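You operate a simulated robot arm through the tools that you are given. There is no shell and no other tool. Be economical: measure what you need, move in short steps, check, and stop when the job is done.

Carry out the task below with a simulated robot arm. There is one attempt and no reset: what you move stays moved.

TASK
Fetch the breather labelled "mist" from the top of the tall panel stack and set it on the blue spacer board.
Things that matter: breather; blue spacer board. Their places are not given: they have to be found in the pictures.

It is judged by the outcome, as a careful person would: the job done as asked, and still so three seconds after it is handed in. It fails if anything else is knocked over, pushed out of place, dropped, spilled or broken.

THE ROBOT
A 7-joint arm with a two-finger parallel gripper, fixed in place. Base frame: the origin is at the foot of the arm, x ahead of it, y to its left, z up; the work surface is at about z = 0. Lengths are in mm, angles in degrees, forces in N, time in s.
With the tool pointing down near the work surface it reaches from about 220 to 580 mm from the base axis. Its first joint turns from -66.0 to 66.0 degrees. Payload 2.5 kg.
Tool frame: the origin (TCP) lies between the finger pads and is the grasp point; the fingertips stand 23 mm ahead of it; z points along the fingers, y is the line along which they close. The gripper opens to 94 mm. The fingers are 38 mm wide and 10 mm thick; the gripper's body (54 by 96 mm) begins 39 mm behind the TCP.
Orientation is that of the tool frame in the base frame, as a unit quaternion [w, x, y, z]. With the fingers straight down and closing along the base's y, the tool's x points along the base's -x, its y along +y and its z along -z.

THE INTERFACE
- The arm moves only by the tool nudge_tool. Its arguments are lists of equal length, an entry for each row: "gripper": the gripper command, from -1 (fully open) to 1 (shut), values between in proportion; "linear": the shift along the base's x, y, z in units of 100 mm (1.0 is 100 mm), a list of three; "rotation": the turn, a rotation vector about the base's x, y, z in units of 180 degrees (1.0 is 180 degrees), a list of three. In form: {"gripper": [gripper, ...], "linear": [[x, y, z], ...], "rotation": [[wx, wy, wz], ...]}. A call has 1 to 12 rows; each row is the pose to reach, as a shift and turn from the pose commanded when the call began. A call with a number of a shift or a turn outside -1 to 1 is refused whole. A row lasts 0.2 s, in which the tool goes at most 50 mm and 8.6 degrees; a call with a longer step from one row to the next is refused whole, and so is a gripper value outside its range. A pose out of reach is approached as far as the arm can. The call stops where the force on the tool passes 40 N (or 10 N more than at its start, if that is more) or the arm is blocked; 0.2 s more then pass. The fingers move at their own pace (about 108 mm/s each) and stop on an object; they squeeze with about 24 N. The grip force told is the motor's: it shows also when the fingers shut on nothing. Time passes only in rows, and 0.2 s behind the last, so rows that repeat a pose let the fingers close. It gives the time, the measured TCP pose, the force on the tool (base axes), the opening and the grip force at its end, in the units of the frame above (readings bear some noise).
- Cameras (640 x 400 px; columns grow to the right, rows downward): "scene" is fixed at [120.5, -412.8, 548.3]; the picture's right is [0.80, -0.60, 0.00], its down [-0.37, -0.50, -0.79] and it looks along [0.47, 0.63, -0.62] (base axes); focal length 314 px, centre (320, 200). "wrist" rides on the gripper at [-39, 0, -44] in the tool frame; the picture's right is [0.00, -1.00, 0.00], its down [0.97, 0.00, -0.24] and it looks along [0.24, 0.00, 0.97] (tool axes); focal length 218 px, centre (320, 200).
- camera(camera): a new picture of that camera. No time passes.
- probe_pixels(camera, pixels): for up to 12 pixels [column, row] of the newest picture of that camera ("zoom" is the newest enlarged one), the place [x, y, z] in the base frame of the surface seen there, good to about 2 mm, but the place of the scene camera against the robot may be out by one fixed shift of up to 12 mm in any direction. No time passes.
- inspect(camera, box): a new picture of the part [left, top, right, bottom] of that camera's present view, enlarged. No time passes.
- sign_off(): hands the job in; it is judged then, once.

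Work in short steps. Measure before you move; look again where a grasp or a placing could have gone wrong, and mend it. You have 60 turns and 22 pictures in all, the two below and enlarged ones among them. Open the gripper and draw the arm clear of the work before you hand the job in, unless the task says otherwise; then end with one line.

The tools are called after "Call:" as name(argument=value, ...) on one line, values as JSON. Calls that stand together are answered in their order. nudge_tool: Moves the arm, as the interface text tells. Its arguments: {"type":"object","properties":{"gripper":{"type":"array"},"linear":{"type":"array"},"rotation":{"type":"array"}},"required":["gripper","linear","rotation"]} The other tools are called the same way: camera (camera) takes a picture; probe_pixels (camera, pixels) gives the place of the surface under pixels of a picture; inspect (camera, box) takes an enlarged picture of a part of a camera's view; sign_off () hands the job in.

At the start:

```text
t: 0.0
eef_pos: [402.8, 100.1, 260.4]
tcp_rot: [-0.001, 0.0, 1.0, 0.0]
force: [-0.2, -0.1, -0.1]
gripper_width: 94.2
gripper_force: 0.1
```

scene: 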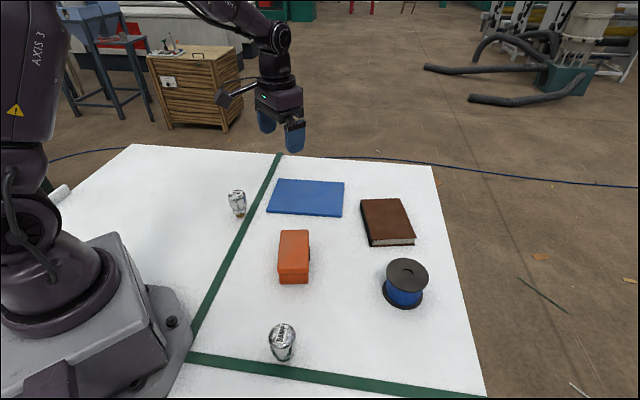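
wrist: 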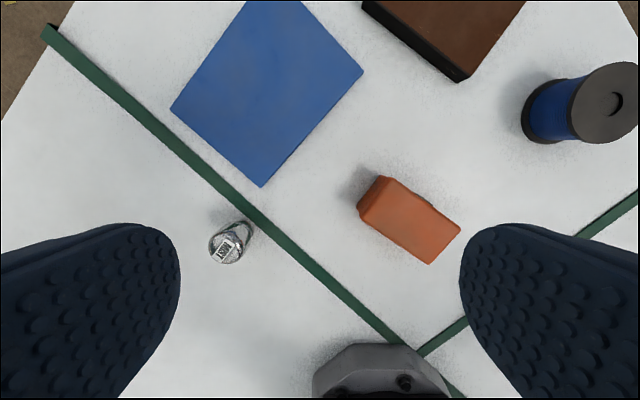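

Two small silver items are visible, at scene (237,203) and (282,342). I'll enlarge both to read their labels and see what they stand on.

Call:
inspect(camera="scene", box=[240, 300, 330, 380])

Call:
inspect(camera="scene", box=[200, 160, 280, 230])

Call:
probe_pixels(camera="scene", pixels=[[282, 330], [282, 355], [300, 355], [260, 340], [237, 195], [239, 212], [225, 215], [305, 197], [272, 209], [340, 214], [278, 181], [343, 183]])

Call:
probe_pixels(camera="wrist", pixels=[[265, 95], [173, 108], [261, 185], [361, 72], [248, 5], [222, 252], [245, 232], [200, 240], [405, 220], [290, 300], [235, 225], [320, 200]])

```text
5.00 times, centred on (285, 340) of scene
```

zoom: 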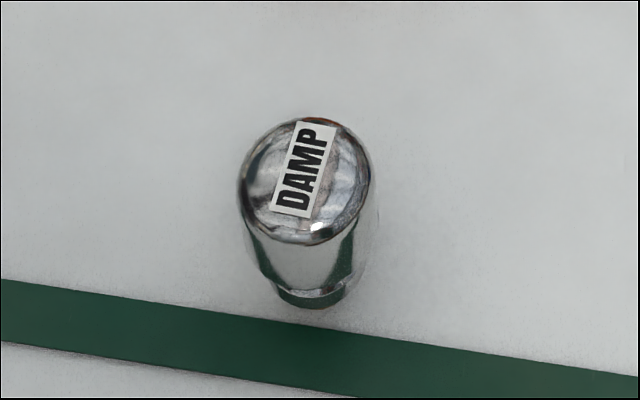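

```text
5.71 times, centred on (240, 195) of scene
```

zoom: 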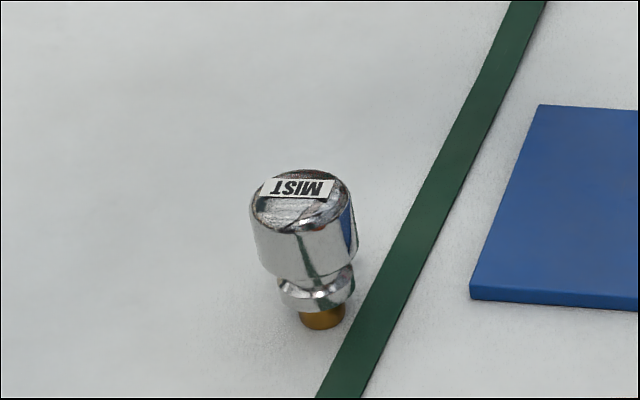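

```text
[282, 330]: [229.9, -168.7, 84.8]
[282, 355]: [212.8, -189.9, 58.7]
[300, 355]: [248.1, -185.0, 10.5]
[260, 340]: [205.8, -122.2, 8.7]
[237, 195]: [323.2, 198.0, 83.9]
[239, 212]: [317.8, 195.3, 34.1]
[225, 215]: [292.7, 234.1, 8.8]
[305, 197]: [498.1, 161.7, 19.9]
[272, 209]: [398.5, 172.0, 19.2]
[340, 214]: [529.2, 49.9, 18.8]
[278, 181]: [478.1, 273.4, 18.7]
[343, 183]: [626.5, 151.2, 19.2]
```

```text
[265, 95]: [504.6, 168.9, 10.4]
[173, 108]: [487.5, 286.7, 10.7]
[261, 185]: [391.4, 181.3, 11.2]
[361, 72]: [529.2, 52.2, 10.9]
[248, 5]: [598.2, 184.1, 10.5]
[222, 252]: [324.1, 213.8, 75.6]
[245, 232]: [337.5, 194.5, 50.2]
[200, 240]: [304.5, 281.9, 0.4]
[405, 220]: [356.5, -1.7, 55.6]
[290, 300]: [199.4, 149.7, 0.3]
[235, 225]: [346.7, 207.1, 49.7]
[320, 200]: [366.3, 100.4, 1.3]
```

The "MIST" breather at scene (237,203) appears to stand on the white table, and no tall panel stack is in view yet. Before touching it, I'll check the odd white item at (60,192) and look over the table's right side, which the scene camera doesn't cover.

Call:
inspect(camera="scene", box=[20, 150, 180, 250])

Call:
nudge_tool(gripper=[-1, -1, -1, -1, -1, -1], linear=[[0, -0.4, 0.2], [0, -0.8, 0.4], [0, -1, 0.6], [0, -1, 0.8], [0, -1, 0.8], [0, -1, 0.8]], rotation=[[0, 0, 0], [0, 0, 0], [0, 0, 0], [0, 0, 0], [0, 0, 0], [0, 0, 0]])

```text
4.00 times, centred on (100, 200) of scene
```

zoom: 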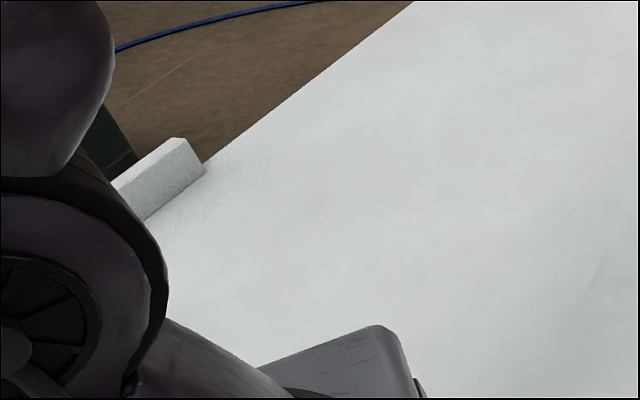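

```text
t: 1.4
eef_pos: [403.9, 1.2, 340.9]
tcp_rot: [0.0, 0.0, 1.0, 0.0]
force: [0.0, 0.2, 0.5]
gripper_width: 93.7
gripper_force: 0.1
```

A white ledge sits at the table's back-left edge and is no stack. I'll move further right and look.

Call:
nudge_tool(gripper=[-1, -1, -1, -1, -1], linear=[[0, -0.4, 0], [0, -0.8, 0], [0, -1, 0], [0, -1, 0], [0, -1, 0]], rotation=[[0, 0, 0], [0, 0, 0], [0, 0, 0], [0, 0, 0], [0, 0, 0]])

Call:
camera(camera="wrist")

```text
t: 2.6
eef_pos: [403.9, -98.1, 338.6]
tcp_rot: [0.0, 0.001, 1.0, 0.0]
force: [0.3, 0.5, -0.2]
gripper_width: 93.9
gripper_force: 0.1
```

```text
16 pictures are left
```

wrist: 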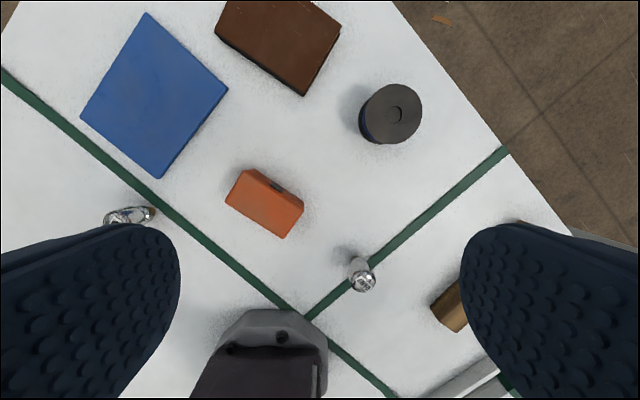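

A brown item shows at (450,305) and something near (510,225), both behind the finger. I'll go further right.

Call:
nudge_tool(gripper=[-1, -1, -1, -1, -1], linear=[[-0.2, -0.4, 0], [-0.4, -0.8, 0], [-0.5, -1, 0], [-0.5, -1, 0], [-0.5, -1, 0]], rotation=[[0, 0, 0], [0, 0, 0], [0, 0, 0], [0, 0, 0], [0, 0, 0]])

Call:
camera(camera="wrist")

```text
t: 3.8
eef_pos: [354.0, -197.7, 339.8]
tcp_rot: [0.0, 0.001, 1.0, 0.0]
force: [-0.2, 0.0, 1.3]
gripper_width: 93.8
gripper_force: 0.0
```

```text
15 pictures are left
```

wrist: 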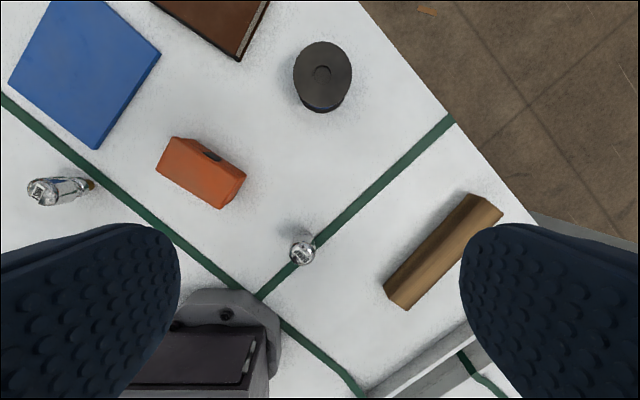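

No panel stack exists anywhere in view: only a wood beam, a book, a spool, an orange block and the two breathers. The MIST breather (top z≈75, same as DAMP's) stands on the table itself, and it's the only one with that label, so I'll fetch that one. First I move back to get a view from above it.

Call:
nudge_tool(gripper=[-1, -1, -1], linear=[[0, 0.45, 0], [0, 0.9, 0], [0, 1, 0]], rotation=[[0, 0, 0], [0, 0, 0], [0, 0, 0]])

Call:
nudge_tool(gripper=[-1, -1, -1], linear=[[0, 0.45, 0], [0, 0.9, 0], [0, 1, 0]], rotation=[[0, 0, 0], [0, 0, 0], [0, 0, 0]])

Call:
nudge_tool(gripper=[-1, -1, -1], linear=[[0, 0.45, 0], [0, 0.9, 0], [0, 1, 0]], rotation=[[0, 0, 0], [0, 0, 0], [0, 0, 0]])

Call:
nudge_tool(gripper=[-1, -1, -1, -1, -1], linear=[[0, 0.45, 0], [0, 0.9, 0], [-0.1, 1, -0.4], [-0.1, 1, -0.8], [-0.1, 1, -0.8]], rotation=[[0, 0, 0], [0, 0, 0], [0, 0, 0], [0, 0, 0], [0, 0, 0]])

Call:
camera(camera="wrist")

```text
t: 4.6
eef_pos: [354.9, -99.7, 339.7]
tcp_rot: [0.0, 0.0, 1.0, 0.0]
force: [0.2, -0.1, 0.9]
gripper_width: 94.1
gripper_force: 0.0
```

```text
t: 5.4
eef_pos: [352.4, 2.1, 340.4]
tcp_rot: [0.0, 0.0, 1.0, 0.0]
force: [0.0, -0.5, 0.3]
gripper_width: 94.0
gripper_force: 0.2
```

```text
t: 6.2
eef_pos: [353.7, 101.7, 342.0]
tcp_rot: [0.0, 0.0, 1.0, 0.0]
force: [-0.2, -0.3, -0.8]
gripper_width: 94.0
gripper_force: 0.1
```

```text
t: 7.4
eef_pos: [343.4, 200.4, 260.7]
tcp_rot: [-0.001, 0.0, 1.0, 0.0]
force: [-0.2, 0.4, 0.2]
gripper_width: 94.2
gripper_force: 0.1
```

```text
14 pictures are left
```

wrist: 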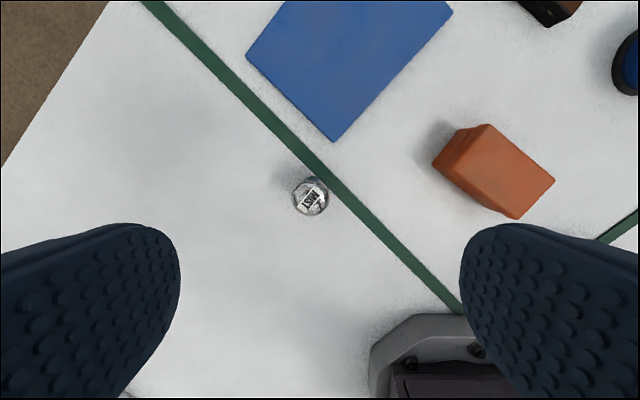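

The MIST top is at wrist (311,196). I'll probe it, its rim, the surrounding floor, and the blue board's corners.

Call:
probe_pixels(camera="wrist", pixels=[[311, 196], [298, 196], [325, 197], [311, 183], [311, 210], [316, 180], [240, 210], [360, 60], [333, 140], [247, 57], [450, 14], [310, 175]])

Call:
inspect(camera="wrist", box=[271, 171, 351, 221])

```text
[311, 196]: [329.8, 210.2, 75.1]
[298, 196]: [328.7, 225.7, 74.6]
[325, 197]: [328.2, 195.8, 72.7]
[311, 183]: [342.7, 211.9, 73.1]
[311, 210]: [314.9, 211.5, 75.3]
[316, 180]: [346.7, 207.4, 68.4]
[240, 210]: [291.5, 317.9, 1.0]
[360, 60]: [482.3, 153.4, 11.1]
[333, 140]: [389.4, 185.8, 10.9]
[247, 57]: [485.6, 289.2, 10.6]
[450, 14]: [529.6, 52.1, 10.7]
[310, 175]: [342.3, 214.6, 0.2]
```

```text
8.00 times, centred on (311, 196) of wrist
```

zoom: 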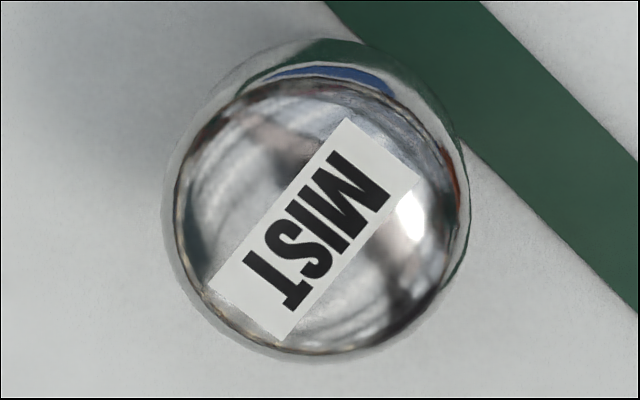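

MIST's centre is at about (329, 211), with radius ≈16 and top at z 75. Both fingers have free space along y, so I'll centre and come down to z≈110, then check.

Call:
nudge_tool(gripper=[-1, -1, -1, -1, -1], linear=[[-0.14, 0.1, -0.3], [-0.14, 0.1, -0.6], [-0.14, 0.1, -0.8], [-0.14, 0.1, -1.0], [-0.14, 0.1, -1.0]], rotation=[[0, 0, 0], [0, 0, 0], [0, 0, 0], [0, 0, 0], [0, 0, 0]])

Call:
camera(camera="wrist")

```text
t: 8.6
eef_pos: [330.1, 211.8, 160.2]
tcp_rot: [-0.001, 0.0, 1.0, 0.001]
force: [0.2, 0.4, 0.1]
gripper_width: 94.0
gripper_force: 0.1
```

```text
12 pictures are left
```

wrist: 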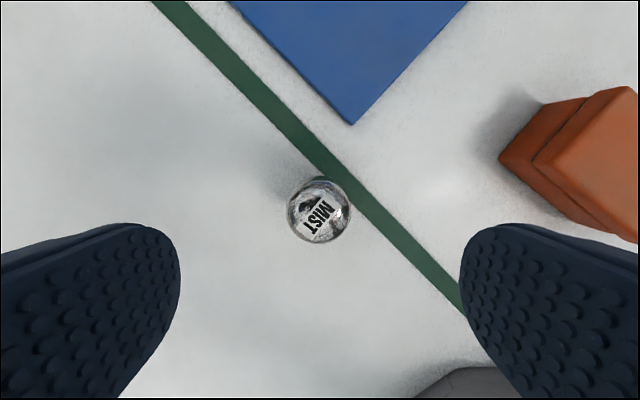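

The breather is centred between the fingers at column 319. I'll descend to z≈57 and close gently.

Call:
nudge_tool(gripper=[-1, -1, -1, -1, -1], linear=[[0, 0, -0.3], [0, 0, -0.6], [0, 0, -0.85], [0, 0, -1.0], [0, 0, -1.0]], rotation=[[0, 0, 0], [0, 0, 0], [0, 0, 0], [0, 0, 0], [0, 0, 0]])

Call:
nudge_tool(gripper=[-0.5, -0.2, 0.1, 0.4, 1, 1], linear=[[0, 0, -0.03], [0, 0, -0.03], [0, 0, -0.03], [0, 0, -0.03], [0, 0, -0.03], [0, 0, -0.03]], rotation=[[0, 0, 0], [0, 0, 0], [0, 0, 0], [0, 0, 0], [0, 0, 0], [0, 0, 0]])

Call:
inspect(camera="scene", box=[190, 130, 290, 230])

```text
t: 9.8
eef_pos: [329.3, 210.7, 60.0]
tcp_rot: [0.0, 0.001, 1.0, 0.0]
force: [-0.3, 0.2, 0.1]
gripper_width: 94.0
gripper_force: 0.0
```

```text
t: 11.2
eef_pos: [328.8, 209.5, 57.2]
tcp_rot: [0.0, -0.001, 1.0, 0.0]
force: [0.4, -0.2, 0.6]
gripper_width: 42.9
gripper_force: 24.2
```

```text
4.00 times, centred on (240, 180) of scene
```

zoom: 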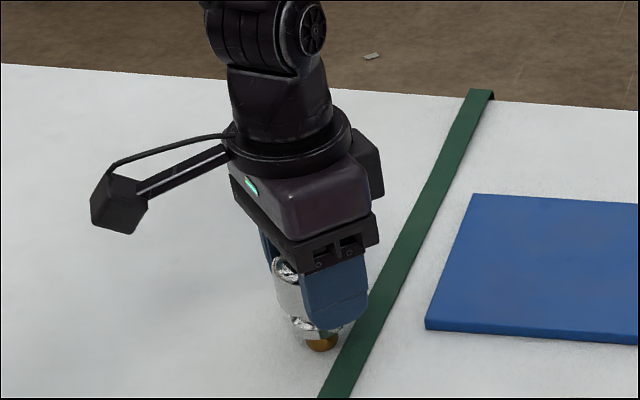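

Grasped at 42.9 mm with 24 N. I'll lift 80 mm and check.

Call:
nudge_tool(gripper=[1, 1, 1, 1, 1, 1], linear=[[0, 0, 0.1], [0, 0, 0.3], [0, 0, 0.5], [0, 0, 0.7], [0, 0, 0.8], [0, 0, 0.8]], rotation=[[0, 0, 0], [0, 0, 0], [0, 0, 0], [0, 0, 0], [0, 0, 0], [0, 0, 0]])

Call:
inspect(camera="scene", box=[190, 110, 290, 210])

```text
t: 12.6
eef_pos: [328.4, 209.6, 137.4]
tcp_rot: [0.0, 0.0, 1.0, 0.0]
force: [1.0, 0.0, -1.0]
gripper_width: 42.7
gripper_force: 23.9
```

```text
4.00 times, centred on (240, 160) of scene
```

zoom: 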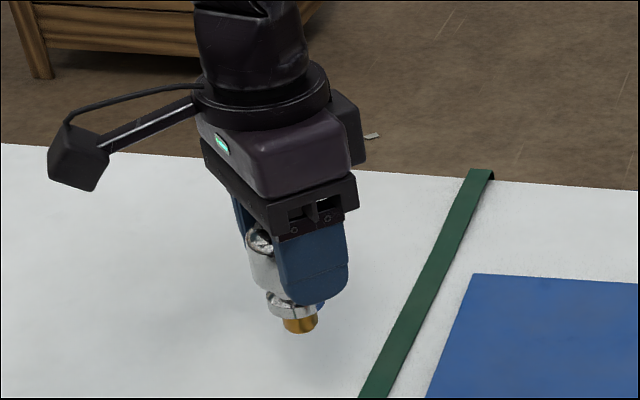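

The breather hangs upright in the grip. I'll carry it over the board to about (480,172), where the board's corners put the centre at about (507,170).

Call:
nudge_tool(gripper=[1, 1, 1, 1, 1], linear=[[0.2, -0.05, 0], [0.45, -0.12, 0], [0.7, -0.18, 0], [0.9, -0.25, 0], [0.9, -0.25, 0]], rotation=[[0, 0, 0], [0, 0, 0], [0, 0, 0], [0, 0, 0], [0, 0, 0]])

Call:
nudge_tool(gripper=[1, 1, 1, 1, 1], linear=[[0.2, -0.04, -0.1], [0.4, -0.08, -0.2], [0.55, -0.11, -0.35], [0.63, -0.13, -0.5], [0.63, -0.13, -0.5]], rotation=[[0, 0, 0], [0, 0, 0], [0, 0, 0], [0, 0, 0], [0, 0, 0]])

Call:
inspect(camera="scene", box=[240, 100, 380, 240])

```text
t: 13.8
eef_pos: [420.1, 184.4, 136.8]
tcp_rot: [0.0, 0.0, 1.0, 0.0]
force: [0.4, 0.2, -1.3]
gripper_width: 42.7
gripper_force: 24.7
```

```text
t: 15.0
eef_pos: [483.8, 172.3, 85.8]
tcp_rot: [0.0, 0.0, 1.0, 0.001]
force: [0.0, 0.3, -1.1]
gripper_width: 42.5
gripper_force: 24.4
```

```text
2.86 times, centred on (310, 170) of scene
```

zoom: 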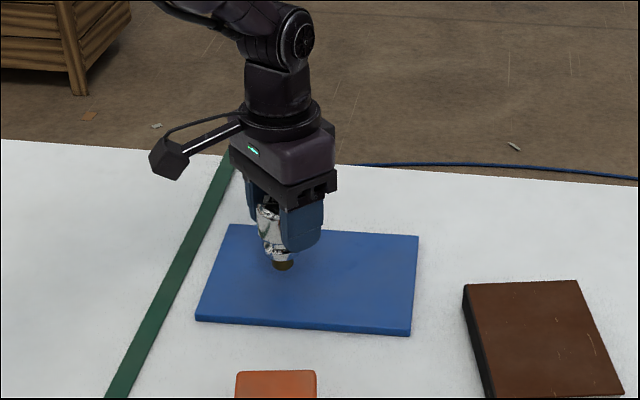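

The breather is over the board. I expect contact at TCP z≈68, so I'll lower slowly.

Call:
nudge_tool(gripper=[1, 1, 1, 1, 1], linear=[[0, 0, -0.06], [0, 0, -0.11], [0, 0, -0.15], [0, 0, -0.17], [0, 0, -0.17]], rotation=[[0, 0, 0], [0, 0, 0], [0, 0, 0], [0, 0, 0], [0, 0, 0]])

Call:
nudge_tool(gripper=[1, 1], linear=[[0, 0, -0.01], [0, 0, -0.01]], rotation=[[0, 0, 0], [0, 0, 0]])

```text
t: 16.2
eef_pos: [481.8, 172.9, 69.8]
tcp_rot: [-0.001, 0.0, 1.0, 0.0]
force: [-0.9, 0.6, -1.0]
gripper_width: 42.7
gripper_force: 24.1
```

```text
t: 16.8
eef_pos: [481.6, 173.1, 69.1]
tcp_rot: [0.0, 0.0, 1.0, 0.0]
force: [-0.7, 1.2, -1.7]
gripper_width: 42.8
gripper_force: 23.8
```

No contact yet (about -1 N is the weight), so I go down another 1 to 2 mm.

Call:
nudge_tool(gripper=[1, 1, 1], linear=[[0, 0, -0.005], [0, 0, -0.01], [0, 0, -0.01]], rotation=[[0, 0, 0], [0, 0, 0], [0, 0, 0]])

Call:
inspect(camera="scene", box=[270, 160, 340, 210])

```text
t: 17.6
eef_pos: [480.7, 172.2, 68.0]
tcp_rot: [0.0, 0.0, 1.0, 0.0]
force: [-0.3, -0.1, 0.1]
gripper_width: 42.8
gripper_force: 23.6
```

```text
8.00 times, centred on (305, 185) of scene
```

zoom: 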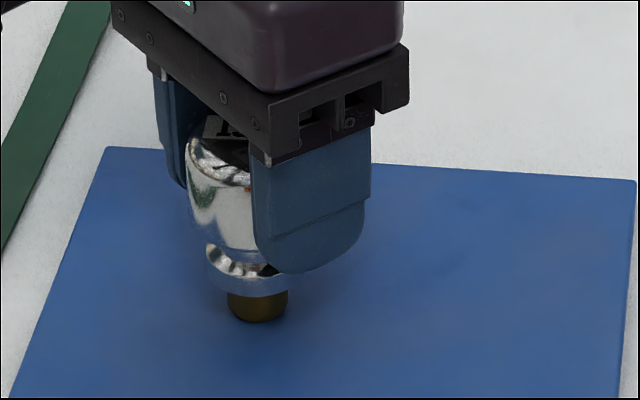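

The force has gone from -1.7 to about 0, which suggests it's just touching. I'll go down 0.5 mm more to make sure, then read the force.

Call:
nudge_tool(gripper=[1, 1, 1], linear=[[0, 0, -0.005], [0, 0, -0.005], [0, 0, -0.005]], rotation=[[0, 0, 0], [0, 0, 0], [0, 0, 0]])

```text
t: 18.4
eef_pos: [482.5, 172.4, 66.7]
tcp_rot: [-0.001, 0.0, 1.0, 0.0]
force: [0.4, 0.3, -0.3]
gripper_width: 42.7
gripper_force: 23.6
```

Call:
nudge_tool(gripper=[1, 1, 1, 1], linear=[[0, 0, -0.005], [0, 0, -0.005], [0, 0, -0.005], [0, 0, -0.005]], rotation=[[0, 0, 0], [0, 0, 0], [0, 0, 0], [0, 0, 0]])

```text
t: 19.4
eef_pos: [482.1, 173.7, 67.0]
tcp_rot: [0.001, 0.0, 1.0, 0.0]
force: [-0.7, 0.3, 3.5]
gripper_width: 42.9
gripper_force: 23.8
```

The 3.5 N upward force means it's seated on the board. I'll open slowly and let it settle.

Call:
nudge_tool(gripper=[0.1, 0.05, 0, -0.1, -0.3, -0.5, -0.5], linear=[[0, 0, 0], [0, 0, 0], [0, 0, 0], [0, 0, 0], [0, 0, 0], [0, 0, 0], [0, 0, 0]], rotation=[[0, 0, 0], [0, 0, 0], [0, 0, 0], [0, 0, 0], [0, 0, 0], [0, 0, 0], [0, 0, 0]])

Call:
inspect(camera="scene", box=[270, 160, 340, 210])

```text
t: 21.0
eef_pos: [481.9, 172.8, 66.7]
tcp_rot: [0.0, 0.0, 1.0, 0.001]
force: [1.1, -0.1, 0.1]
gripper_width: 70.6
gripper_force: 0.1
```

```text
8.00 times, centred on (305, 185) of scene
```

zoom: 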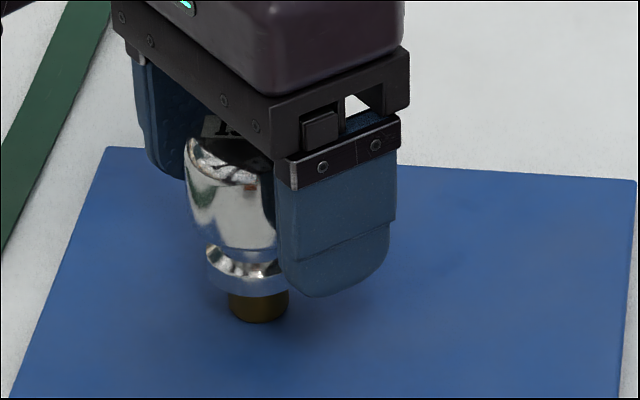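

It stands free between the open fingers, so I'll open fully, go straight up and draw away.

Call:
nudge_tool(gripper=[-1, -1, -1, -1, -1, -1], linear=[[0, 0, 0], [0, 0, 0.15], [0, 0, 0.4], [0, 0, 0.7], [0, 0, 1.0], [0, 0, 1.0]], rotation=[[0, 0, 0], [0, 0, 0], [0, 0, 0], [0, 0, 0], [0, 0, 0], [0, 0, 0]])

Call:
nudge_tool(gripper=[-1, -1, -1, -1, -1, -1], linear=[[0, 0, 0.4], [0, 0, 0.8], [-0.4, 0, 0.9], [-0.8, 0, 0.9], [-1, 0, 0.9], [-1, 0, 0.9]], rotation=[[0, 0, 0], [0, 0, 0], [0, 0, 0], [0, 0, 0], [0, 0, 0], [0, 0, 0]])

Call:
camera(camera="scene")

```text
t: 22.4
eef_pos: [482.9, 173.1, 167.4]
tcp_rot: [0.0, 0.0, 1.0, 0.0]
force: [0.3, 0.5, -0.7]
gripper_width: 94.0
gripper_force: 0.1
```

```text
t: 23.8
eef_pos: [381.7, 173.3, 258.8]
tcp_rot: [0.0, 0.0, 1.0, 0.0]
force: [-0.1, 0.1, -0.5]
gripper_width: 94.1
gripper_force: 0.0
```

```text
6 pictures are left
```

scene: 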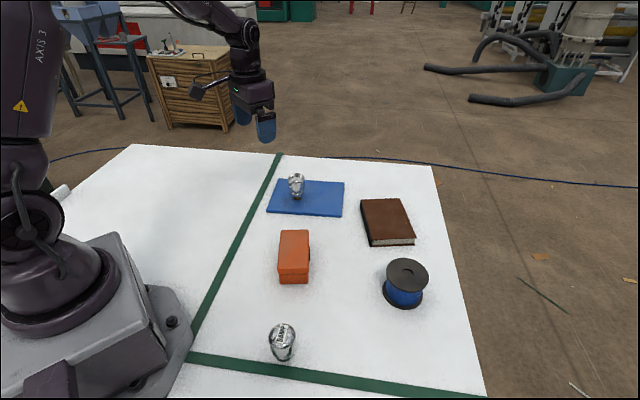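

The MIST breather stands upright on the blue board at (297,187), everything else is where it was, and the arm is clear, so I'm handing in.

Call:
sign_off()

```text
The job is handed in.
```

The "mist" breather now stands upright on the blue spacer board and nothing else was moved; I found no tall panel stack, so I took the only breather labelled "mist" from the table surface, where it was standing.
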